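You operate a simulated robot arm through the tools that you are given. There is no shell and no other tool. Be economical: measure what you need, move in short steps, check, and stop when the job is done.

Carry out the task below with a simulated robot arm. There is one attempt and no reset: what you move stays moved.

JOB
Correct the air pressure and run the packer at 40 packs a minute.
Fine: air needle in the green band, mode dial to Auto, one press of reset, and one of start last; change no other control.

Only the result counts: the job must be done as asked and must still hold three seconds after the hand-in. Knocking over, shifting, dropping, spilling or breaking anything else fails it.

ROBOT AND FRAMES
A 6-joint arm with a fingered hand on a trunk, on a base that drives. Base frame: it is fixed to the floor where the robot stands at the start and does not move with it; the origin is under the middle of the robot, x ahead of it, y to its left, z up. Units: m, degrees, N and s.
With the tool pointing down near the work surface it reaches from about 0.58 to 0.62 m from the robot's upright axis, wherever it stands. Its first joint turns from -166.0 to 166.0 degrees. Places, roughly: black tub [-0.5, 2.75, 1]; brass tap [0.7, 0, 0.6]; control panel [-0.1, 0.9, 1.3]; crumpled cardboard [1, 0.5, 1]; flap folder [0, 2, 1]; glue heat dial [-0.7, 2.7, 0.8]; glue lump [-0.25, 2.25, 1]; left nozzle cap [-0.2, 2.5, 1.1]; middle nozzle cap [-0.2, 2.4, 1.1]; orange tub [1, 0.5, 1]; packer air valve handle [0.7, 0, 0.9]; packer emergency stop button [0, 0.7, 1.3]; packer jog button [-0.1, 0.7, 1.2]; packer main switch [0.7, 0, 1.2]; packer mode dial [-0.2, 0.9, 1.3]; packer reset button [-0.1, 0.8, 1.2]. Payload 4 kg.
The TCP is the grasp point between the finger pads, 0.02 m short of the fingertips. In the tool frame z runs along the fingers and y along their closing line. Largest opening 0.14 m; the body of the gripper starts 0.054 m behind the TCP. The gripper is a hand of 3 fingers: y runs from the thumb to the fingers, the wrist lies at [0, 0, -0.215] in the tool frame.
Orientation is that of the tool frame in the base frame, as [roll, pitch, yaw] about the fixed x, y, z axes, in that order (R = Rz(yaw) Ry(pitch) Rx(roll)). With the fingers straight down and closing along the base's y, the tool's x points along the base's -x, its y along +y and its z along -z.

CONTROLS
- The arm moves only by the tool nudge_tool. Its argument "increments" is a list of rows, each a list of 6 numbers: the shift along the tool's x, y, z in m, then the turn, a rotation vector about the tool's x, y, z in degrees. In form: [[tx, ty, tz, ax, ay, az], ...]. A call has 1 to 12 rows; each row is the pose to reach, as a shift and turn from the pose commanded when the call began, along the tool's axes at that moment. Each row takes 0.2 s and may step no farther than 0.05 m and 8.6 degrees from the row before; otherwise, the whole call is refused. A pose out of reach is approached as far as the arm can. The call stops where the force on the tool passes 40 N (or 10 N more than at its start, if that is more) or the arm is blocked; 0.2 s more then pass. In this call time passes only in rows, and 0.2 s behind the last. It gives the time, the measured TCP pose, the force on the tool (base axes), the opening and the grip force at its end, in the units of the frame above (readings bear some noise), with the torque about the TCP (base axes, N m) and any sound that the robot's microphone picked up, and new pictures: "show" is both (left out), scene, wrist or none.
- Cameras (640 x 400 px; columns grow to the right, rows downward): "scene" is now at [0.0306, 0.2293, 1.6089]; the picture's right is [0.63, -0.78, -0.00], its down [-0.69, -0.56, -0.46] and it looks along [0.35, 0.29, -0.89] (base axes); focal length 214 px, centre (320, 200). "wrist" rides on the gripper at [0.074, -0.043, -0.079] in the tool frame; the picture's right is [0.50, 0.87, 0.00], its down [-0.59, 0.34, -0.73] and it looks along [-0.64, 0.37, 0.68] (tool axes); focal length 275 px, centre (320, 200). There is no depth. A picture from a camera that has moved, and an enlarged one, comes with that camera's place and axes in the base frame and with its lens.
- slide_trunk(by): slides the trunk up (or, below 0, down) by that many m; the arm and the scene camera ride with it, the base frame stays. It gives what a move gives, with no picture.
- drive_base(legs): drives the robot by 1 to 6 legs, each [ahead, left, turn to the left] in m, m and degrees, along the robot's own axes; the way and the turn of a leg run together, so that a leg with both is an arc; at most 1.5 m and 180 degrees a leg. The arm and the cameras ride along, it lands a little off, and it stops where it bumps. It gives what a move gives, and a new picture of the scene camera.
- curl_fingers(finger1, finger2, thumb_bend): sets how far each is bent, from 0 (flat) to 100 (curled in); at 30 the hand is open as for a grip, at 70 the pads meet at the TCP. One left out holds its place. A second passes; each finger stops where it meets its share of the squeeze, and holds until it gets a number again. It is the only way to open and close the hand. It gives what a move gives, with no picture; readings hold the bend of each and the force on the fingers (four entries, about 0 where the hand has none), thumb and palm.
- head_to(pan, tilt): turns the head with the scene camera to pan (to the left, within 120 degrees either way) and tilt (down, from -29 to 69), counted from straight ahead of the robot. It gives what a move gives, and a new picture of the scene camera.
- zoom(camera, box): a new picture of the part [left, top, right, bottom] of that camera's present view, enlarged. No time passes.
- job_done(): hands the job in; it is judged then, once.

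Go step by step. Nothing tells you exact positions but the pictures and the camera data: compare them with the known pose of the tool, close in by small moves and look again before you grip or let go. The budget is 120 turns and 260 pictures, counting those below and the enlarged ones. Unless the task says otherwise, let go and move clear before handing in, and close with one line.

The tools are called after "Call:" as a command line: name --pt "numbers of a row" for each row, then --argument value for the rest, lists and objects as JSON in quotes. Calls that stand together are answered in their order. nudge_tool: Moves the arm, as the interface text tells. Its arguments: {"type":"object","properties":{"increments":{"type":"array","items":{"type":"array","items":{"type":"number"}}},"show":{"type":"string","enum":["both","scene","wrist","none"]}},"required":["increments"]} The other tools are called the same way: slide_trunk (by) slides the trunk up or down; curl_fingers (finger1, finger2, thumb_bend) moves the fingers one by one; drive_base (legs) drives the base; head_to (pan, tilt) turns the head that bears the scene camera; zoom (camera, box) takes an enlarged picture of a part of a camera's view; job_done () hands the job in.

At the start:

```text
t: 0.0
ee_pos: [0.4508, -0.1836, 1.2039]
orientation: [-180.0, 0.1, 179.9]
wrist_force: [-0.3, -0.7, -0.7]
moment: [0.0, 0.0, 0.04]
gripper_width: 0.1398
finger_force: 0.0
shape: jaw
bend: [30.0, 30.0, 30.0]
finger forces: [0.0, 0.1, 0.0, 0.1, 0.0, 0.0]
trunk travel left (down, up): [-0.225, 0.365]
robot x, y, heading: [-0.0028, -0.0015, 0.1]
head pan, tilt: [39.1, 62.8]
```

scene: 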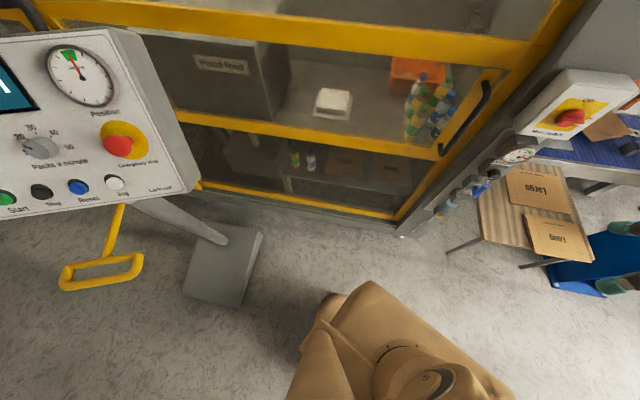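
wrist: 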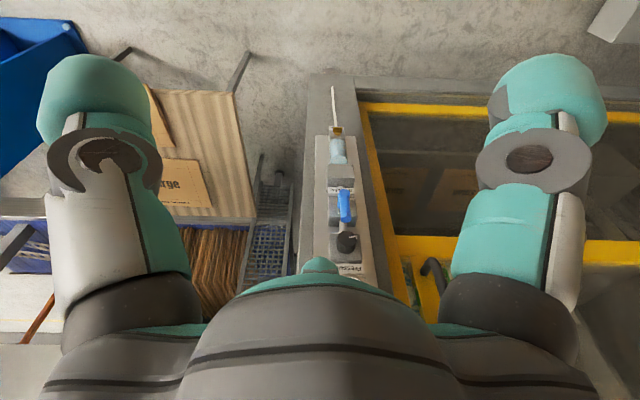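

I see the control panel to the left and the air unit (blue valve, regulator, gauge) on a post ahead-right. I'll look at both more closely.

Call:
head_to --pan 0 --tilt 40

Call:
head_to --pan 90 --tilt 25

```text
t: 1.1
ee_pos: [0.4512, -0.1837, 1.2036]
orientation: [-180.0, 0.0, 180.0]
wrist_force: [0.0, 0.6, 0.0]
moment: [0.04, -0.01, 0.01]
gripper_width: 0.1399
finger_force: 0.1
shape: jaw
bend: [30.0, 30.0, 30.0]
finger forces: [0.0, 0.0, 0.1, 0.1, 0.0, 0.0]
trunk travel left (down, up): [-0.225, 0.365]
robot x, y, heading: [-0.0005, -0.0016, -0.3]
head pan, tilt: [0.0, 40.0]
camera scene: at [0.0664, 0.1894, 1.6387], right [0.0, -1.0, 0.0], down [-0.64, 0.0, -0.77], along [0.77, 0.0, -0.64], focal length 214 px, centre (320, 200)
```

scene: 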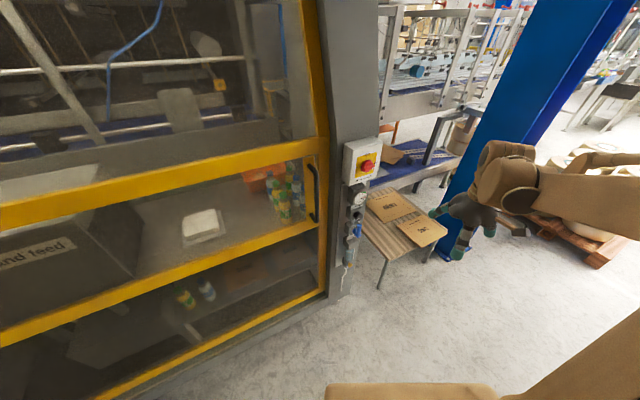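

```text
t: 2.7
ee_pos: [0.4517, -0.1841, 1.2037]
orientation: [-180.0, 0.0, 180.0]
wrist_force: [-0.3, -0.1, -0.5]
moment: [0.02, 0.01, 0.0]
gripper_width: 0.1401
finger_force: 0.2
shape: jaw
bend: [30.0, 30.0, 30.0]
finger forces: [0.0, 0.0, 0.1, 0.0, 0.0, 0.0]
trunk travel left (down, up): [-0.225, 0.365]
robot x, y, heading: [-0.0017, -0.0012, 0.2]
head pan, tilt: [90.0, 25.0]
camera scene: at [-0.0185, 0.2814, 1.6621], right [1.0, 0.0, 0.0], down [0.0, -0.42, -0.91], along [0.0, 0.91, -0.42], focal length 214 px, centre (320, 200)
```

scene: 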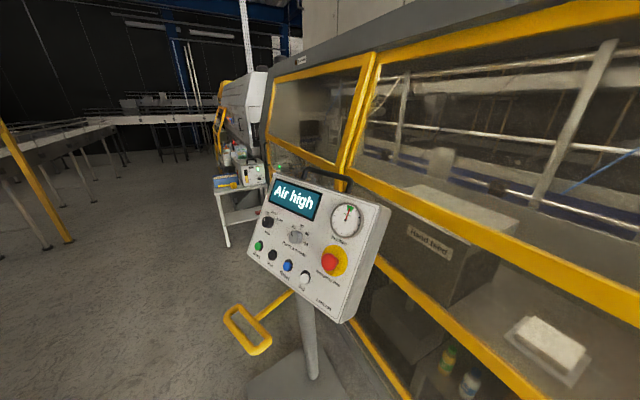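

The display says "Air high". I zoom into the panel, then look at the air unit.

Call:
zoom --camera "scene" --box '[240, 170, 400, 320]'

Call:
head_to --pan -5 --tilt 45

Call:
zoom --camera "scene" --box '[260, 100, 360, 290]'

Call:
zoom --camera "wrist" --box '[260, 70, 460, 300]'

```text
2.67 times, centred on (320, 245) of scene
camera zoom: at [-0.0185, 0.2814, 1.6621], right [1.0, 0.0, 0.0], down [0.0, -0.42, -0.91], along [0.0, 0.91, -0.42], focal length 572 px, centre (320, 80)
```

zoom: 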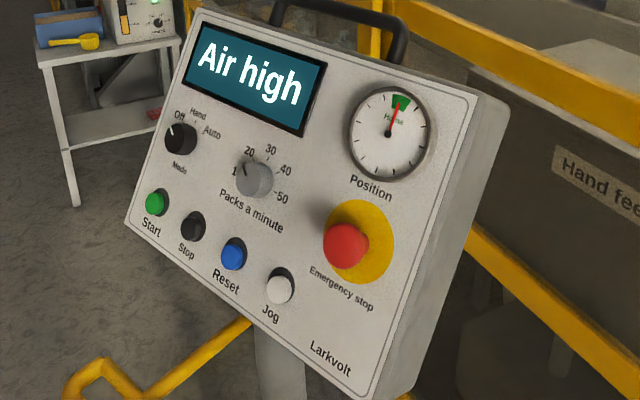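

```text
t: 4.4
ee_pos: [0.4509, -0.1838, 1.2039]
orientation: [-179.9, -0.1, -180.0]
wrist_force: [0.1, -0.2, -0.7]
moment: [0.03, -0.01, 0.0]
gripper_width: 0.1399
finger_force: 0.0
shape: jaw
bend: [30.0, 30.0, 30.0]
finger forces: [0.0, 0.0, 0.0, 0.0, 0.1, 0.0]
trunk travel left (down, up): [-0.225, 0.365]
robot x, y, heading: [-0.0012, -0.0015, -0.2]
head pan, tilt: [-5.0, 45.0]
camera scene: at [0.0624, 0.1823, 1.6315], right [-0.09, -1.0, 0.0], down [-0.7, 0.06, -0.71], along [0.7, -0.06, -0.71], focal length 214 px, centre (320, 200)
```

scene: 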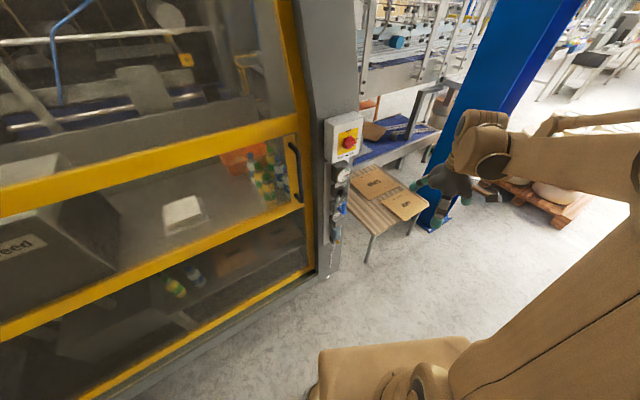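

```text
2.11 times, centred on (310, 195) of scene
camera zoom: at [0.0624, 0.1823, 1.6315], right [-0.09, -1.0, 0.0], down [-0.7, 0.06, -0.71], along [0.7, -0.06, -0.71], focal length 452 px, centre (341, 210)
```

zoom: 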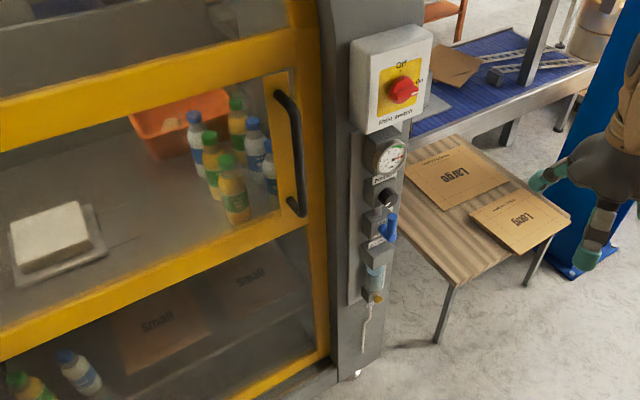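

```text
1.74 times, centred on (360, 185) of wrist
camera zoom: at [0.3772, -0.2259, 1.2836], right [-0.5, 0.87, 0.0], down [0.59, 0.34, 0.73], along [0.64, 0.37, -0.68], focal length 479 px, centre (250, 226)
```

zoom: 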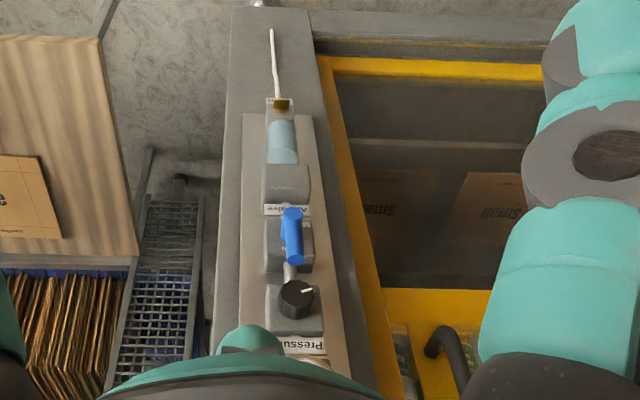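

The panel has mode at Off and speed at about 10–20, so it needs 40. The pressure knob, with its gauge above, I put near (0.72, 0.03, 1.0). I'll rotate the hand to point forwards, still clear of the post on the right side.

Call:
nudge_tool --pt "-0.005 0 0.01 0 -8.2 0" --pt "-0.01 0 0.02 0 -16.4 0" --pt "-0.015 0 0.03 0 -24.6 0" --pt "-0.02 0 0.04 0 -32.8 0" --pt "-0.025 0 0.05 0 -41 0" --pt "-0.03 0 0.06 0 -49.2 0" --pt "-0.035 0 0.07 0 -57.4 0" --pt "-0.04 0 0.08 0 -65.6 0" --pt "-0.045 0 0.09 0 -73.8 0" --pt "-0.05 0 0.1 0 -82 0" --pt "-0.05 0 0.11 0 -90 0"

```text
t: 6.8
ee_pos: [0.5492, -0.2173, 1.1904]
orientation: [158.8, 85.7, 158.1]
wrist_force: [-0.6, 0.2, 0.6]
moment: [0.0, 0.0, -0.02]
gripper_width: 0.14
finger_force: 0.1
shape: jaw
bend: [30.0, 30.0, 30.0]
finger forces: [0.0, 0.1, 0.0, 0.0, 0.0, 0.1]
out of reach, approached as far as the arm can: row 8, 9, 10, 11
trunk travel left (down, up): [-0.225, 0.365]
robot x, y, heading: [0.0032, 0.0009, -0.0]
head pan, tilt: [-5.0, 45.0]
camera scene: at [0.0626, 0.1826, 1.6315], right [-0.09, -1.0, 0.0], down [-0.7, 0.06, -0.71], along [0.7, -0.06, -0.71], focal length 214 px, centre (320, 200)
camera wrist: at [0.4651, -0.2568, 1.1209], right [-0.03, 0.88, -0.47], down [-0.69, 0.33, 0.65], along [0.73, 0.34, 0.6], focal length 275 px, centre (320, 200)
```

scene: 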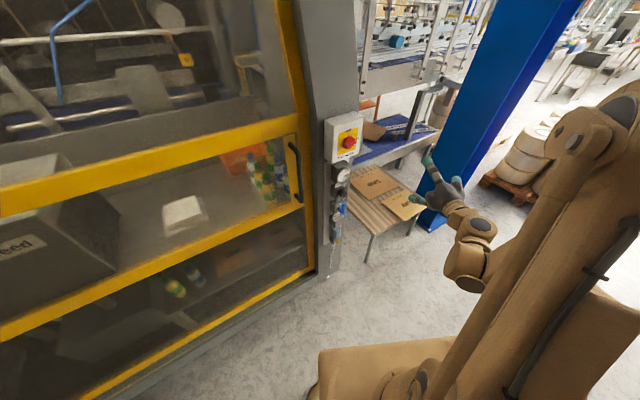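
wrist: 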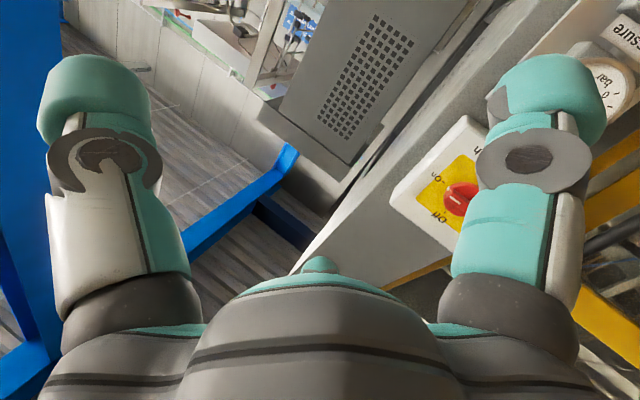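

The arm got close to a forward-pointing pose but needs more radius. I'll move towards a stand-off in front of the pressure knob.

Call:
nudge_tool --pt "0.02 0.04 0.02 0 0 0" --pt "0.04 0.08 0.04 0 0 0" --pt "0.06 0.12 0.06 0 0 0" --pt "0.08 0.16 0.08 0 0 0" --pt "0.1 0.19 0.08 0 0 0"

```text
t: 8.0
ee_pos: [0.6728, -0.0357, 1.1455]
orientation: [158.7, 85.5, 158.1]
wrist_force: [-0.7, 0.4, 0.9]
moment: [-0.02, 0.0, -0.01]
gripper_width: 0.1403
finger_force: 0.0
shape: jaw
bend: [30.0, 30.0, 30.0]
finger forces: [0.0, 0.1, 0.1, 0.1, 0.0, 0.0]
out of reach, approached as far as the arm can: row 1, 2, 3, 4, 5
trunk travel left (down, up): [-0.225, 0.365]
robot x, y, heading: [-0.0015, 0.002, -0.1]
head pan, tilt: [-5.0, 45.0]
camera scene: at [0.0625, 0.1828, 1.6314], right [-0.09, -1.0, 0.0], down [-0.7, 0.06, -0.71], along [0.7, -0.06, -0.71], focal length 214 px, centre (320, 200)
camera wrist: at [0.5872, -0.0742, 1.0775], right [-0.03, 0.88, -0.47], down [-0.69, 0.33, 0.65], along [0.73, 0.34, 0.6], focal length 275 px, centre (320, 200)
```

scene: 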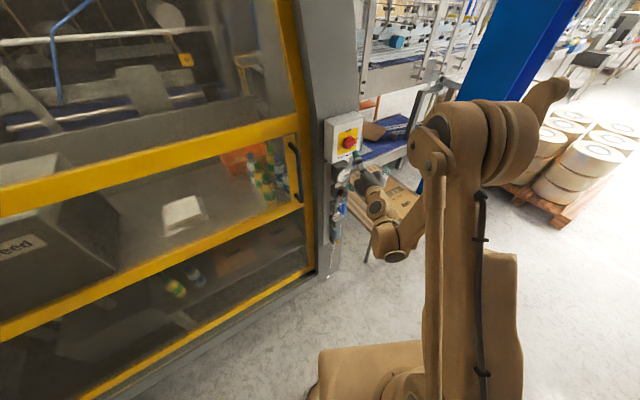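
wrist: 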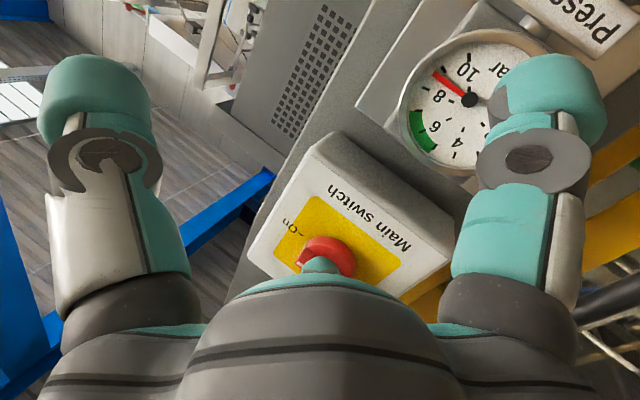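

The hand is closer to the post and higher than I asked, because the arm won't go lower at this radius. I'll back the base up and lower the trunk.

Call:
drive_base --legs '[[-0.13, 0, 0]]'

Call:
slide_trunk --by -0.12

Call:
zoom --camera "wrist" --box '[0, 0, 640, 400]'

Call:
zoom --camera "scene" --box '[290, 80, 450, 280]'

```text
t: 9.3
ee_pos: [0.5399, -0.035, 1.1467]
orientation: [158.7, 85.4, 158.1]
wrist_force: [-1.2, -0.2, 0.1]
moment: [0.0, 0.01, 0.0]
gripper_width: 0.1401
finger_force: 0.0
shape: jaw
bend: [30.0, 30.0, 30.0]
finger forces: [0.0, 0.0, 0.1, 0.0, 0.0, 0.1]
trunk travel left (down, up): [-0.225, 0.365]
robot x, y, heading: [-0.1294, 0.0009, -0.2]
head pan, tilt: [-5.0, 45.0]
camera scene: at [-0.0704, 0.1823, 1.6316], right [-0.09, -1.0, 0.0], down [-0.7, 0.06, -0.71], along [0.71, -0.06, -0.71], focal length 214 px, centre (320, 200)
```

scene: 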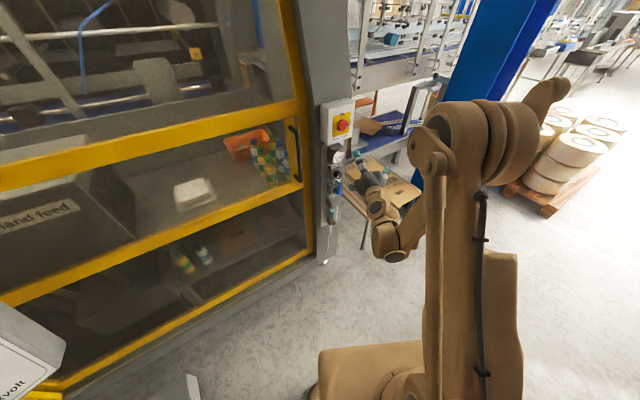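

```text
t: 10.8
ee_pos: [0.541, -0.036, 1.0253]
orientation: [158.9, 85.5, 158.4]
wrist_force: [0.0, -0.6, 0.3]
moment: [-0.02, -0.03, -0.03]
gripper_width: 0.1399
finger_force: 0.0
shape: jaw
bend: [30.0, 30.0, 30.0]
finger forces: [0.1, 0.0, 0.1, 0.0, 0.0, 0.0]
trunk travel left (down, up): [-0.105, 0.485]
robot x, y, heading: [-0.1353, 0.0001, -0.2]
head pan, tilt: [-5.0, 45.0]
```

```text
1.00 times, centred on (320, 200) of wrist (not enlarged: the box is as wide or as high as the picture)
camera zoom: at [0.4557, -0.0756, 0.9577], right [-0.03, 0.88, -0.47], down [-0.69, 0.33, 0.65], along [0.73, 0.34, 0.59], focal length 275 px, centre (320, 200)
```

zoom: 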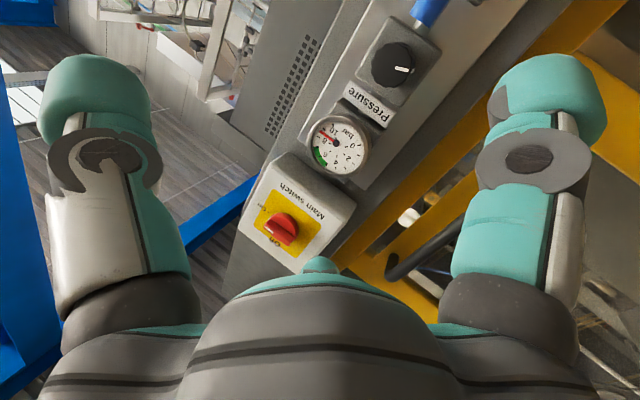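

```text
2.00 times, centred on (370, 180) of scene
camera zoom: at [-0.0686, 0.1823, 1.5116], right [-0.09, -1.0, 0.0], down [-0.7, 0.06, -0.71], along [0.7, -0.06, -0.71], focal length 429 px, centre (220, 240)
```

zoom: 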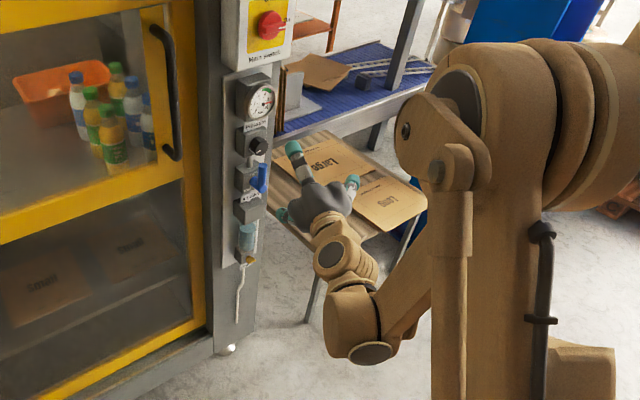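

The knob triangulates to about (0.725, 0.029, 0.995), and the gauge reads roughly 8.5 with green at about 5–6. A small forward/left test move will show how commands track.

Call:
nudge_tool --pt "0 0.03 0.03 0 0 0" --show "none"

```text
t: 11.2
ee_pos: [0.5715, -0.0054, 1.023]
orientation: [159.1, 85.5, 158.4]
wrist_force: [0.8, 0.7, -0.1]
moment: [-0.02, 0.01, 0.02]
gripper_width: 0.1402
finger_force: 0.0
shape: jaw
bend: [30.0, 30.0, 30.0]
finger forces: [0.0, 0.0, 0.0, 0.0, 0.0, 0.1]
trunk travel left (down, up): [-0.105, 0.485]
robot x, y, heading: [-0.1312, -0.0061, 0.4]
head pan, tilt: [-5.0, 45.0]
```

Call:
nudge_tool --pt "0.012 0.018 0.04 0 -2 0" --pt "0.023 0.035 0.075 0 -4.5 0"

```text
t: 11.8
ee_pos: [0.6455, 0.0296, 0.9964]
orientation: [85.5, 87.8, 85.1]
wrist_force: [0.4, -0.5, -0.1]
moment: [-0.04, -0.05, 0.02]
gripper_width: 0.1399
finger_force: 0.2
shape: jaw
bend: [30.0, 30.0, 30.0]
finger forces: [0.0, 0.1, 0.0, 0.1, 0.1, 0.1]
trunk travel left (down, up): [-0.105, 0.485]
robot x, y, heading: [-0.1296, 0.0009, -0.0]
head pan, tilt: [-5.0, 45.0]
camera scene: at [-0.0675, 0.1826, 1.5114], right [-0.09, -1.0, 0.0], down [-0.7, 0.06, -0.71], along [0.7, -0.06, -0.71], focal length 214 px, centre (320, 200)
camera wrist: at [0.566, -0.0091, 0.9212], right [0.01, 0.88, -0.47], down [-0.73, 0.32, 0.6], along [0.68, 0.33, 0.65], focal length 275 px, centre (320, 200)
```

scene: 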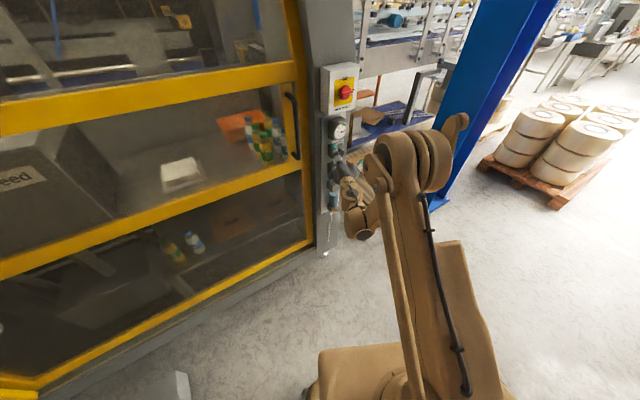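
wrist: 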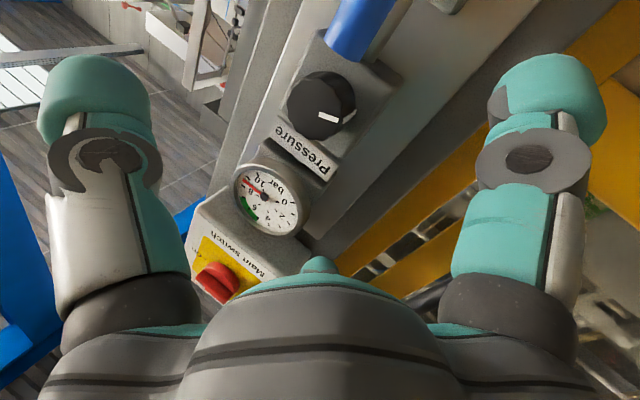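

The knob is straight ahead of the TCP. I'm advancing on it.

Call:
nudge_tool --pt "0 0 0.03 0 0 0" --pt "0 0 0.055 0 0 0"

Call:
zoom --camera "scene" --box '[300, 100, 400, 220]'

```text
t: 12.4
ee_pos: [0.7003, 0.0284, 0.9966]
orientation: [81.1, 88.4, 80.5]
wrist_force: [-1.4, -0.3, 0.5]
moment: [-0.04, -0.09, 0.05]
gripper_width: 0.14
finger_force: 0.1
shape: jaw
bend: [30.0, 30.0, 30.0]
finger forces: [0.0, 1.0, 0.0, 0.0, 0.0, 0.1]
trunk travel left (down, up): [-0.105, 0.485]
robot x, y, heading: [-0.1324, -0.0004, -0.1]
head pan, tilt: [-5.0, 45.0]
camera scene: at [-0.0682, 0.1824, 1.5115], right [-0.09, -1.0, 0.0], down [-0.7, 0.06, -0.71], along [0.7, -0.06, -0.71], focal length 214 px, centre (320, 200)
camera wrist: at [0.6206, -0.0112, 0.9227], right [0.01, 0.88, -0.48], down [-0.73, 0.33, 0.59], along [0.68, 0.34, 0.65], focal length 275 px, centre (320, 200)
```

scene: 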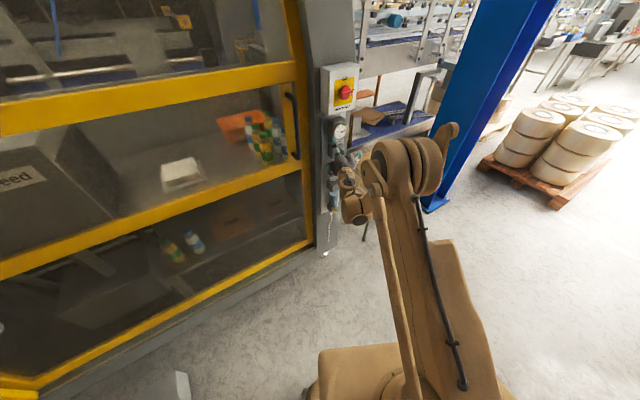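
wrist: 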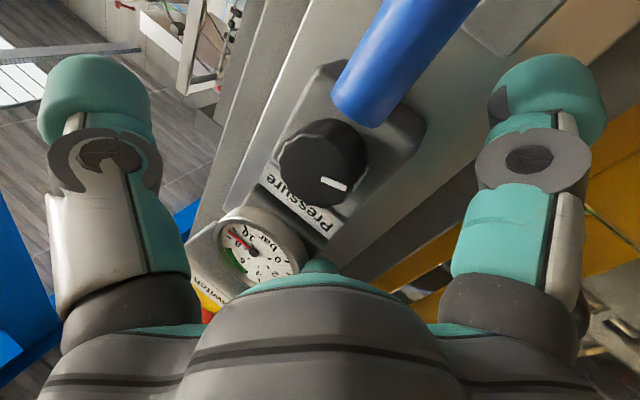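

```text
3.33 times, centred on (350, 160) of scene
camera zoom: at [-0.0682, 0.1824, 1.5115], right [-0.09, -1.0, 0.0], down [-0.7, 0.06, -0.71], along [0.7, -0.06, -0.71], focal length 715 px, centre (220, 333)
```

zoom: 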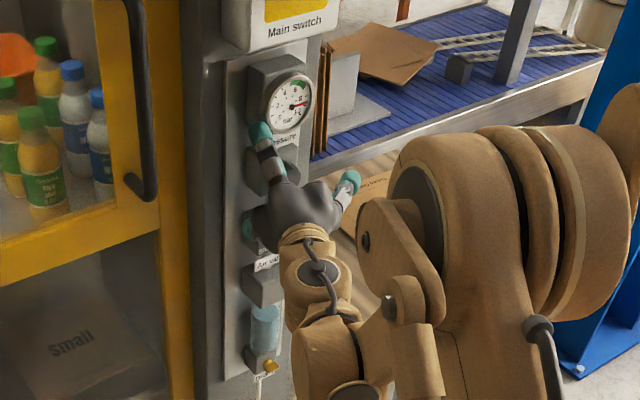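

The hand is a three-jaw type, and the blue valve handle's end sits just below the knob near (0.70, 0.02, 0.954). I'll back off slightly and roll the hand so the fingers straddle the handle.

Call:
nudge_tool --pt "0 0 -0.03 0 0 0" --pt "0 0 -0.03 0 0 8.5" --pt "0 0 -0.03 0 0 17" --pt "0 0 -0.03 0 0 25" --pt "0 0 -0.03 0 0 33" --pt "0 0 -0.03 0 0 41" --pt "0 0 -0.03 0 0 48"

```text
t: 14.0
ee_pos: [0.6699, 0.0289, 0.9964]
orientation: [89.8, 40.3, 89.2]
wrist_force: [0.3, 0.7, 0.7]
moment: [0.0, 0.01, 0.01]
gripper_width: 0.1402
finger_force: 0.1
shape: jaw
bend: [30.0, 30.0, 30.0]
finger forces: [0.1, 0.1, 0.0, 0.0, 0.1, 0.1]
trunk travel left (down, up): [-0.105, 0.485]
robot x, y, heading: [-0.1352, 0.001, 0.0]
head pan, tilt: [-5.0, 45.0]
camera scene: at [-0.0684, 0.1823, 1.5115], right [-0.09, -1.0, 0.0], down [-0.7, 0.06, -0.71], along [0.7, -0.06, -0.71], focal length 214 px, centre (320, 200)
camera wrist: at [0.5909, 0.0586, 0.9173], right [0.01, 0.94, 0.34], down [-0.74, -0.22, 0.64], along [0.67, -0.26, 0.69], focal length 275 px, centre (320, 200)
```

scene: 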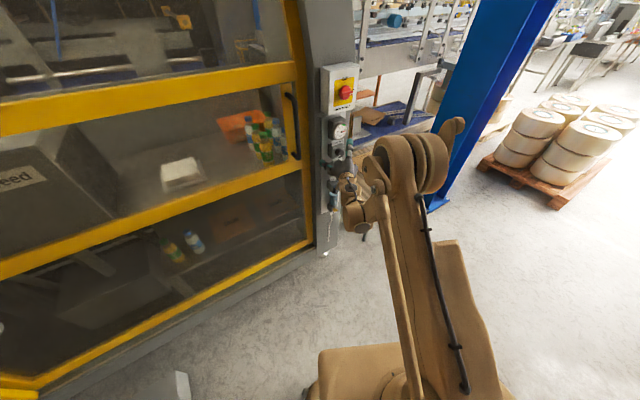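
wrist: 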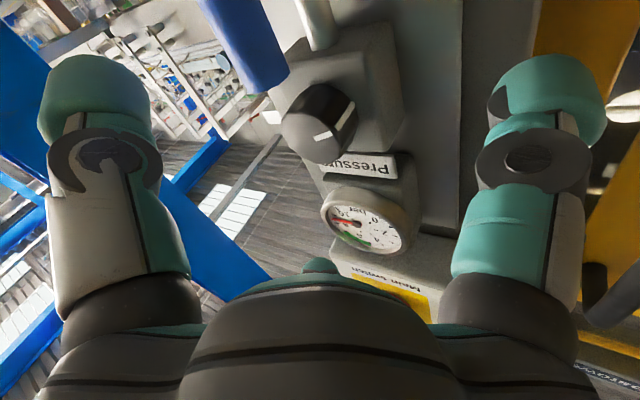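

Call:
nudge_tool --pt "0 0 0.03 0 0 0" --pt "0 0 0.05 0 0 0" --show "none"

Call:
curl_fingers --finger1 60 --finger2 60 --thumb_bend 60

Call:
zoom --camera "wrist" --box '[0, 0, 640, 400]'

```text
t: 14.6
ee_pos: [0.7165, 0.0273, 0.9976]
orientation: [89.6, 40.3, 89.1]
wrist_force: [-13.5, -0.6, -5.9]
moment: [0.19, -0.88, -0.24]
gripper_width: 0.1399
finger_force: 0.0
shape: jaw
bend: [30.0, 29.0, 30.0]
finger forces: [0.4, 12.0, 0.0, 0.1, 0.0, 0.0]
trunk travel left (down, up): [-0.105, 0.485]
robot x, y, heading: [-0.1331, -0.0025, 0.1]
head pan, tilt: [-5.0, 45.0]
```

```text
t: 15.6
ee_pos: [0.7164, 0.0266, 0.9991]
orientation: [89.4, 40.3, 89.1]
wrist_force: [-33.7, -1.8, -5.0]
moment: [0.92, -1.78, -0.29]
gripper_width: 0.0562
finger_force: 20.9
shape: fingers
bend: [48.0, 35.0, 59.0]
finger forces: [11.0, 27.5, 0.0, 0.1, 2.9, 0.1]
trunk travel left (down, up): [-0.105, 0.485]
robot x, y, heading: [-0.1288, 0.0014, -0.1]
head pan, tilt: [-5.0, 45.0]
```

```text
1.00 times, centred on (320, 200) of wrist (not enlarged: the box is as wide or as high as the picture)
camera zoom: at [0.6382, 0.0576, 0.9193], right [0.01, 0.94, 0.34], down [-0.74, -0.22, 0.63], along [0.67, -0.25, 0.7], focal length 275 px, centre (320, 200)
```

zoom: 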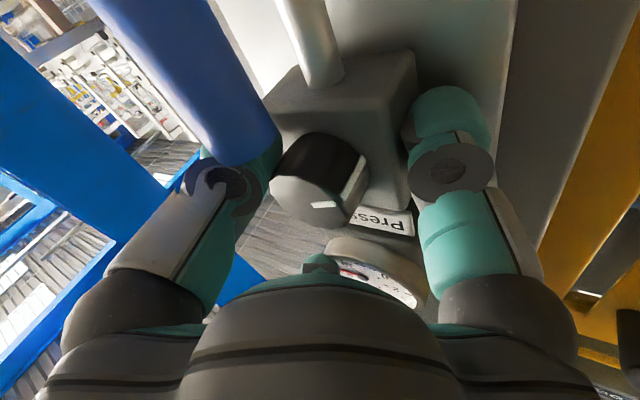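

The upper finger is pressing on the gauge bezel, so I'll retreat now. Then I'll pre-curl the fingers to fit tightly around the knob before advancing again.

Call:
nudge_tool --pt "0 0 -0.03 0 0 0" --pt "0 0 -0.06 0 0 0" --pt "0 0 -0.06 0 0 -8" --show "none"

Call:
curl_fingers --finger1 53 --finger2 53 --thumb_bend 53

Call:
zoom --camera "wrist" --box '[0, 0, 640, 400]'

Call:
zoom --camera "scene" --box '[300, 100, 400, 220]'

```text
t: 16.4
ee_pos: [0.6599, 0.0285, 0.9969]
orientation: [89.6, 48.3, 89.1]
wrist_force: [0.5, -0.4, 0.2]
moment: [-0.02, 0.0, 0.0]
gripper_width: 0.0416
finger_force: 0.1
shape: fingers
bend: [55.0, 41.0, 60.0]
finger forces: [0.0, 0.0, 0.0, 0.0, 0.1, 0.0]
trunk travel left (down, up): [-0.105, 0.485]
robot x, y, heading: [-0.1313, -0.0023, 0.1]
head pan, tilt: [-5.0, 45.0]
```

```text
t: 17.4
ee_pos: [0.6592, 0.0279, 0.9965]
orientation: [89.6, 48.3, 89.0]
wrist_force: [0.2, -0.4, 0.2]
moment: [0.0, 0.0, 0.01]
gripper_width: 0.0537
finger_force: 0.1
shape: fingers
bend: [53.0, 53.0, 53.0]
finger forces: [0.0, 0.0, 0.0, 0.0, 0.0, 0.1]
trunk travel left (down, up): [-0.105, 0.485]
robot x, y, heading: [-0.1296, -0.0018, 0.1]
head pan, tilt: [-5.0, 45.0]
```

```text
1.00 times, centred on (320, 200) of wrist (not enlarged: the box is as wide or as high as the picture)
camera zoom: at [0.581, 0.0471, 0.9134], right [0.01, 0.98, 0.2], down [-0.74, -0.13, 0.66], along [0.67, -0.16, 0.72], focal length 275 px, centre (320, 200)
```

zoom: 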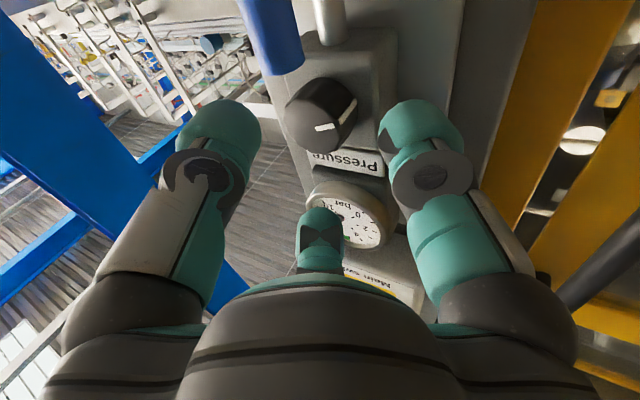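

```text
3.33 times, centred on (350, 160) of scene
camera zoom: at [-0.0684, 0.1823, 1.5115], right [-0.09, -1.0, 0.0], down [-0.7, 0.06, -0.71], along [0.7, -0.06, -0.71], focal length 715 px, centre (220, 333)
```

zoom: 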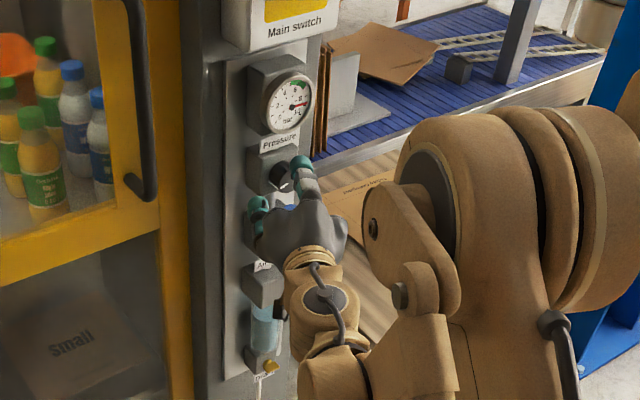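

The fingers are now pre-curled into a small ring. I'm advancing over the knob with a slight centring correction.

Call:
nudge_tool --pt "0.001 -0.003 0.025 0 0 0" --pt "0.001 -0.003 0.045 0 0 0" --pt "0.001 -0.003 0.06 0 0 0"

Call:
zoom --camera "scene" --box '[300, 100, 400, 220]'

```text
t: 18.2
ee_pos: [0.7173, 0.0299, 0.9953]
orientation: [89.5, 48.4, 89.2]
wrist_force: [-18.5, 8.1, -0.9]
moment: [0.08, 0.3, 0.91]
gripper_width: 0.0642
finger_force: 7.4
shape: fingers
bend: [48.0, 53.0, 53.0]
finger forces: [15.5, 0.0, 0.0, 0.0, 0.0, 0.0]
trunk travel left (down, up): [-0.105, 0.485]
robot x, y, heading: [-0.129, -0.0035, 0.0]
head pan, tilt: [-5.0, 45.0]
camera scene: at [-0.0715, 0.1838, 1.5114], right [-0.09, -1.0, 0.0], down [-0.7, 0.06, -0.71], along [0.71, -0.06, -0.71], focal length 214 px, centre (320, 200)
camera wrist: at [0.6385, 0.0478, 0.9125], right [0.01, 0.98, 0.2], down [-0.74, -0.13, 0.66], along [0.67, -0.15, 0.72], focal length 275 px, centre (320, 200)
```

scene: 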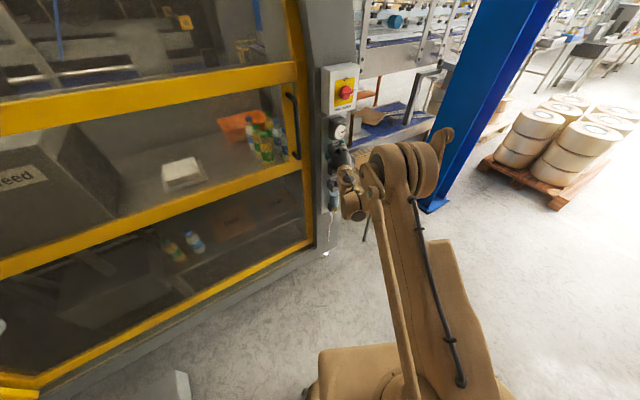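
wrist: 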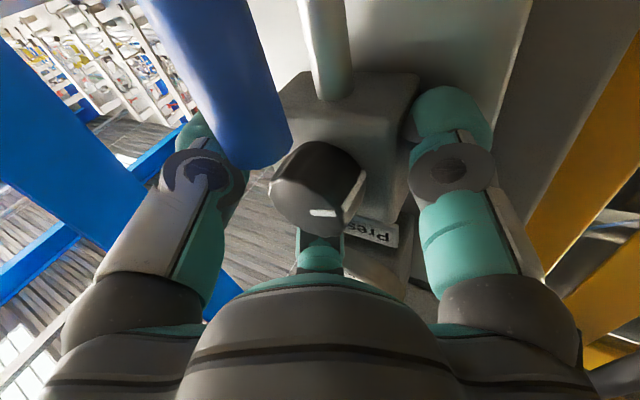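

```text
3.33 times, centred on (350, 160) of scene
camera zoom: at [-0.0715, 0.1838, 1.5114], right [-0.09, -1.0, 0.0], down [-0.7, 0.06, -0.71], along [0.71, -0.06, -0.71], focal length 715 px, centre (220, 333)
```

zoom: 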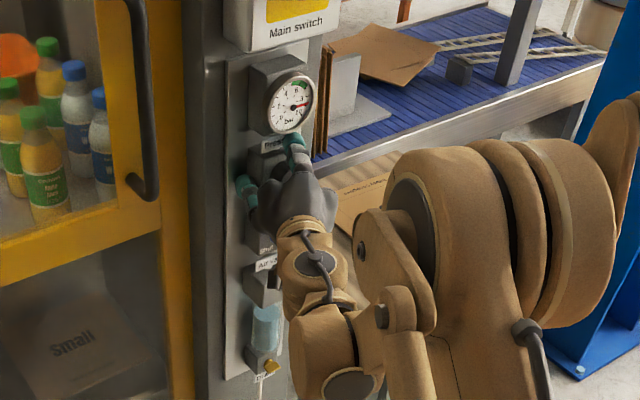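

Finger 1 touches the housing around the knob, so I'll back off a few mm and close on the knob.

Call:
nudge_tool --pt "0 0 -0.008 0 0 0" --show "none"

Call:
curl_fingers --finger1 66 --finger2 66 --thumb_bend 66

Call:
zoom --camera "wrist" --box '[0, 0, 640, 400]'

```text
t: 18.6
ee_pos: [0.7123, 0.0276, 0.9948]
orientation: [89.6, 48.4, 89.1]
wrist_force: [1.4, 7.5, 1.1]
moment: [0.17, -0.04, 0.11]
gripper_width: 0.0646
finger_force: 2.2
shape: fingers
bend: [48.0, 53.0, 53.0]
finger forces: [5.9, 0.0, 0.0, 0.1, 0.0, 0.0]
trunk travel left (down, up): [-0.105, 0.485]
robot x, y, heading: [-0.1333, 0.0018, -0.0]
head pan, tilt: [-5.0, 45.0]
```

```text
t: 19.6
ee_pos: [0.7113, 0.026, 0.995]
orientation: [89.6, 48.4, 89.1]
wrist_force: [3.7, 3.9, 3.2]
moment: [0.22, -0.02, 0.27]
gripper_width: 0.0521
finger_force: 12.4
shape: fingers
bend: [48.0, 61.0, 63.0]
finger forces: [8.9, 8.0, 0.0, 0.0, 8.0, 0.0]
trunk travel left (down, up): [-0.105, 0.485]
robot x, y, heading: [-0.1324, 0.0023, 0.1]
head pan, tilt: [-5.0, 45.0]
```

```text
1.00 times, centred on (320, 200) of wrist (not enlarged: the box is as wide or as high as the picture)
camera zoom: at [0.6328, 0.0452, 0.9108], right [0.01, 0.98, 0.2], down [-0.74, -0.13, 0.66], along [0.67, -0.15, 0.72], focal length 275 px, centre (320, 200)
```

zoom: 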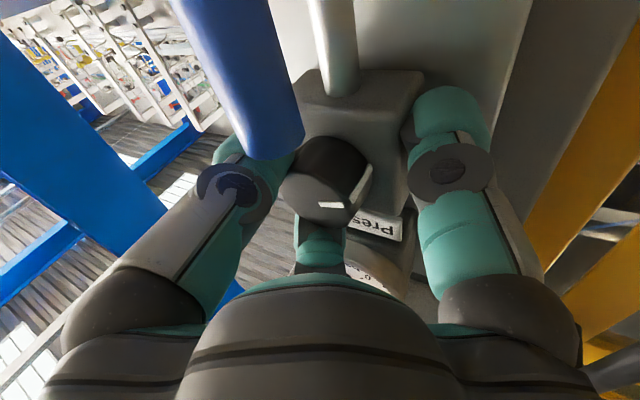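

Finger 1 is jammed on the housing's side rather than the knob. I'll open a bit, back off about 15 mm and retry.

Call:
curl_fingers --finger1 48 --finger2 53 --thumb_bend 53

Call:
nudge_tool --pt "0 0 -0.015 0 0 0" --show "none"

Call:
curl_fingers --finger1 66 --finger2 66 --thumb_bend 66

Call:
zoom --camera "wrist" --box '[0, 0, 640, 400]'

```text
t: 20.6
ee_pos: [0.7104, 0.0258, 0.9931]
orientation: [89.6, 48.4, 89.1]
wrist_force: [0.5, 2.3, 0.5]
moment: [0.04, -0.02, 0.03]
gripper_width: 0.0655
finger_force: 0.8
shape: fingers
bend: [47.0, 53.0, 53.0]
finger forces: [1.5, 0.1, 0.1, 0.1, 0.1, 0.0]
trunk travel left (down, up): [-0.105, 0.485]
robot x, y, heading: [-0.1345, -0.003, -0.2]
head pan, tilt: [-5.0, 45.0]
```

```text
t: 21.0
ee_pos: [0.6951, 0.0264, 0.9948]
orientation: [89.6, 48.4, 89.1]
wrist_force: [1.1, 0.0, 0.4]
moment: [0.0, 0.02, 0.03]
gripper_width: 0.0625
finger_force: 0.1
shape: fingers
bend: [48.0, 53.0, 53.0]
finger forces: [0.0, 0.0, 0.0, 0.0, 0.0, 0.1]
trunk travel left (down, up): [-0.105, 0.485]
robot x, y, heading: [-0.1284, 0.001, -0.2]
head pan, tilt: [-5.0, 45.0]
```

```text
t: 22.0
ee_pos: [0.6956, 0.0276, 0.9949]
orientation: [89.6, 48.4, 89.1]
wrist_force: [-3.7, 2.3, -2.7]
moment: [-0.04, 0.18, 0.16]
gripper_width: 0.044
finger_force: 12.1
shape: fingers
bend: [53.0, 61.0, 62.0]
finger forces: [9.3, 7.1, 0.1, 0.0, 7.8, 0.0]
trunk travel left (down, up): [-0.105, 0.485]
robot x, y, heading: [-0.1316, -0.001, -0.0]
head pan, tilt: [-5.0, 45.0]
```

```text
1.00 times, centred on (320, 200) of wrist (not enlarged: the box is as wide or as high as the picture)
camera zoom: at [0.6175, 0.0459, 0.9109], right [0.01, 0.98, 0.2], down [-0.74, -0.13, 0.66], along [0.67, -0.15, 0.72], focal length 275 px, centre (320, 200)
```

zoom: 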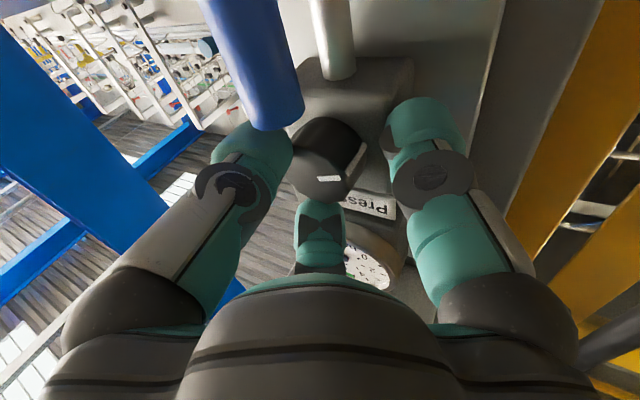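

Call:
nudge_tool --pt "0 0 -0.004 0 0 -8" --pt "0 0 -0.004 0 0 -16"

Call:
zoom --camera "scene" --box '[315, 110, 365, 170]'

```text
t: 22.6
ee_pos: [0.6916, 0.0255, 0.9952]
orientation: [89.3, 64.5, 88.8]
wrist_force: [-1.1, 1.7, 6.4]
moment: [-0.02, -0.15, 0.06]
gripper_width: 0.0249
finger_force: 3.3
shape: fingers
bend: [60.0, 62.0, 66.0]
finger forces: [0.1, 6.9, 0.1, 0.1, 0.0, 0.0]
trunk travel left (down, up): [-0.105, 0.485]
robot x, y, heading: [-0.1294, 0.0004, -0.2]
head pan, tilt: [-5.0, 45.0]
camera scene: at [-0.0695, 0.1825, 1.5116], right [-0.09, -1.0, 0.0], down [-0.7, 0.06, -0.71], along [0.7, -0.06, -0.71], focal length 214 px, centre (320, 200)
camera wrist: at [0.6127, 0.0212, 0.9102], right [0.01, 1.0, -0.08], down [-0.74, 0.06, 0.67], along [0.68, 0.05, 0.74], focal length 275 px, centre (320, 200)
```

scene: 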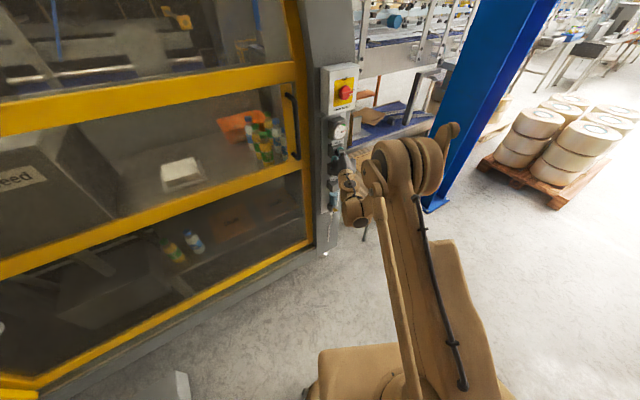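
wrist: 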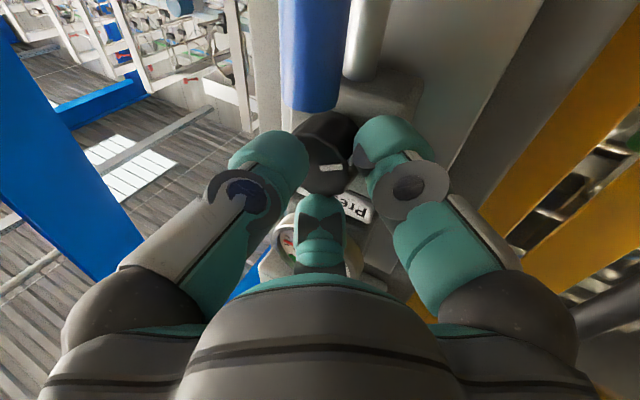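

```text
6.67 times, centred on (340, 140) of scene
camera zoom: at [-0.0695, 0.1825, 1.5116], right [-0.09, -1.0, 0.0], down [-0.7, 0.06, -0.71], along [0.7, -0.06, -0.71], focal length 1430 px, centre (187, 600)
```

zoom: 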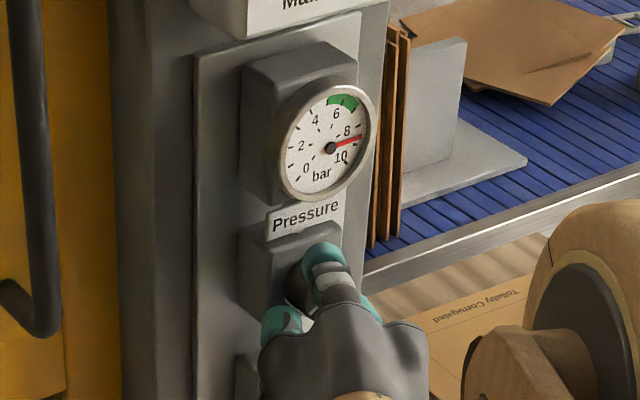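

The grip slipped off the front; the gauge shows 8.6 with green around 6–7. I'll reopen slightly, advance until the fingertips touch the housing, back off 3 mm and close.

Call:
curl_fingers --finger1 56 --finger2 56 --thumb_bend 56

Call:
nudge_tool --pt "0 0 0.01 0 0 0" --pt "0 0 0.015 0 0 0" --pt "0 0 0.02 0 0 0" --show "wrist"

```text
t: 23.6
ee_pos: [0.6917, 0.0256, 0.9944]
orientation: [89.4, 64.4, 88.8]
wrist_force: [-4.5, -3.2, -2.1]
moment: [-0.1, 0.11, 0.04]
gripper_width: 0.041
finger_force: 3.2
shape: fingers
bend: [57.0, 56.0, 56.0]
finger forces: [6.1, 0.0, 0.1, 0.1, 0.1, 0.0]
trunk travel left (down, up): [-0.105, 0.485]
robot x, y, heading: [-0.13, 0.0012, -0.1]
head pan, tilt: [-5.0, 45.0]
```

```text
t: 24.0
ee_pos: [0.6949, 0.0269, 0.9952]
orientation: [89.2, 64.4, 88.8]
wrist_force: [-20.6, -1.5, -4.0]
moment: [-0.08, 0.28, 0.52]
gripper_width: 0.0371
finger_force: 12.8
shape: fingers
bend: [59.0, 56.0, 56.0]
finger forces: [24.7, 0.0, 0.1, 0.0, 0.1, 0.0]
trunk travel left (down, up): [-0.105, 0.485]
robot x, y, heading: [-0.1297, 0.0019, -0.2]
head pan, tilt: [-5.0, 45.0]
stopped in row 1: the force on the tool passed its limit at 61 N (the readings are from after the stop); the commanded pose is now the measured one
camera wrist: at [0.6162, 0.0216, 0.9099], right [0.01, 1.0, -0.08], down [-0.74, 0.06, 0.67], along [0.67, 0.05, 0.74], focal length 275 px, centre (320, 200)
```

wrist: 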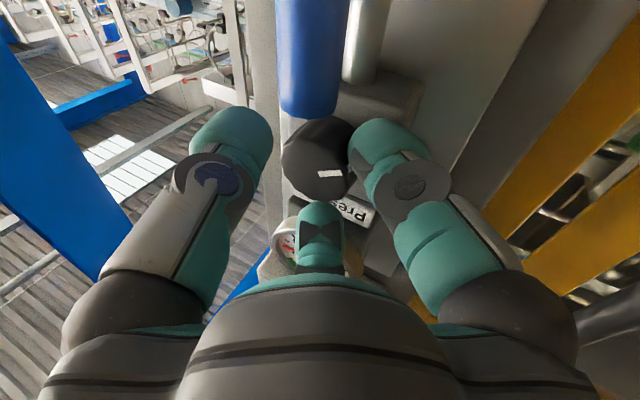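

Finger 1 rides on the knob's rim, so the hand must shift about 6 mm left and 3 mm down. I'll back off, open slightly wider, shift, and re-advance.

Call:
nudge_tool --pt "0 0 -0.015 0 0 0" --pt "0.005 0.0043 -0.015 0 0 0" --show "none"

Call:
curl_fingers --finger1 53 --finger2 53 --thumb_bend 53

Call:
nudge_tool --pt "0 0 0.01 0 0 0" --pt "0 0 0.02 0 0 0" --pt "0 0 0.026 0 0 0" --show "wrist"

```text
t: 24.6
ee_pos: [0.682, 0.033, 0.9897]
orientation: [89.3, 64.4, 88.8]
wrist_force: [-0.2, -0.7, -0.3]
moment: [-0.01, 0.01, 0.01]
gripper_width: 0.0444
finger_force: 0.0
shape: fingers
bend: [56.0, 56.0, 56.0]
finger forces: [0.1, 0.0, 0.0, 0.0, 0.0, 0.1]
trunk travel left (down, up): [-0.105, 0.485]
robot x, y, heading: [-0.1298, 0.0024, 0.0]
head pan, tilt: [-5.0, 45.0]
```

```text
t: 25.6
ee_pos: [0.6817, 0.0326, 0.9914]
orientation: [89.4, 64.4, 88.9]
wrist_force: [0.3, 0.0, -0.4]
moment: [-0.02, 0.04, 0.01]
gripper_width: 0.0539
finger_force: 0.2
shape: fingers
bend: [53.0, 53.0, 53.0]
finger forces: [0.0, 0.1, 0.1, 0.0, 0.0, 0.1]
trunk travel left (down, up): [-0.105, 0.485]
robot x, y, heading: [-0.1328, -0.0032, -0.1]
head pan, tilt: [-5.0, 45.0]
```

```text
t: 26.4
ee_pos: [0.7072, 0.0356, 0.9924]
orientation: [89.3, 64.5, 89.0]
wrist_force: [-16.6, 7.8, 2.2]
moment: [0.25, 0.33, 0.69]
gripper_width: 0.0591
finger_force: 7.8
shape: fingers
bend: [51.0, 53.0, 53.0]
finger forces: [14.0, 1.0, 0.0, 0.0, 0.0, 0.0]
trunk travel left (down, up): [-0.105, 0.485]
robot x, y, heading: [-0.1321, -0.0022, -0.2]
head pan, tilt: [-5.0, 45.0]
camera wrist: at [0.6279, 0.0293, 0.9075], right [0.01, 1.0, -0.08], down [-0.74, 0.06, 0.67], along [0.67, 0.05, 0.74], focal length 275 px, centre (320, 200)
```

wrist: 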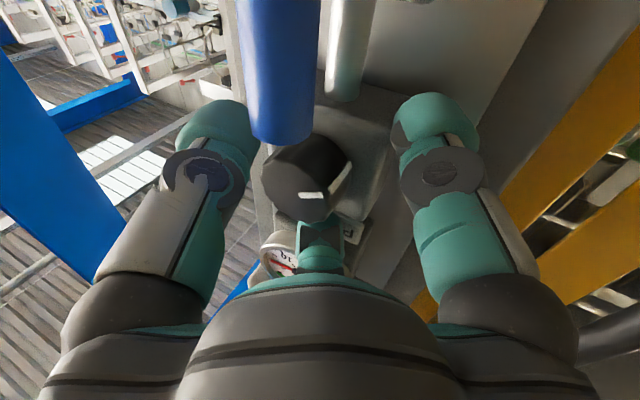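

The knob centre is at about (0.71, 0.027, 0.990) and finger 1 is pressing the housing. I'll back off 5 mm, shift 8 mm right and close.

Call:
nudge_tool --pt "0 0 -0.006 0 0 0" --pt "-0.0015 -0.008 -0.006 0 0 0" --show "none"

Call:
curl_fingers --finger1 67 --finger2 67 --thumb_bend 67

Call:
zoom --camera "wrist" --box '[160, 50, 480, 300]'

```text
t: 27.0
ee_pos: [0.702, 0.0262, 0.9883]
orientation: [89.4, 64.5, 89.0]
wrist_force: [-3.1, 8.8, -2.4]
moment: [0.19, 0.1, 0.33]
gripper_width: 0.0641
finger_force: 3.7
shape: fingers
bend: [48.0, 53.0, 53.0]
finger forces: [7.5, 0.0, 0.0, 0.0, 0.1, 0.0]
trunk travel left (down, up): [-0.105, 0.485]
robot x, y, heading: [-0.1313, 0.0004, -0.1]
head pan, tilt: [-5.0, 45.0]
```

```text
t: 28.0
ee_pos: [0.7019, 0.0248, 0.9886]
orientation: [89.4, 64.4, 88.9]
wrist_force: [-2.5, 5.4, 0.1]
moment: [0.1, 0.11, 0.3]
gripper_width: 0.0516
finger_force: 12.7
shape: fingers
bend: [48.0, 58.0, 64.0]
finger forces: [9.0, 8.8, 0.2, 0.1, 7.9, 0.1]
trunk travel left (down, up): [-0.105, 0.485]
robot x, y, heading: [-0.132, -0.0017, 0.0]
head pan, tilt: [-5.0, 45.0]
```

```text
1.60 times, centred on (320, 175) of wrist
camera zoom: at [0.6239, 0.0195, 0.9039], right [0.01, 1.0, -0.08], down [-0.74, 0.06, 0.67], along [0.68, 0.05, 0.74], focal length 440 px, centre (320, 240)
```

zoom: 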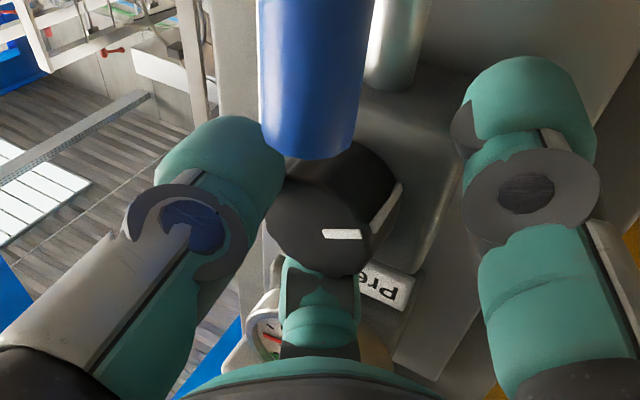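

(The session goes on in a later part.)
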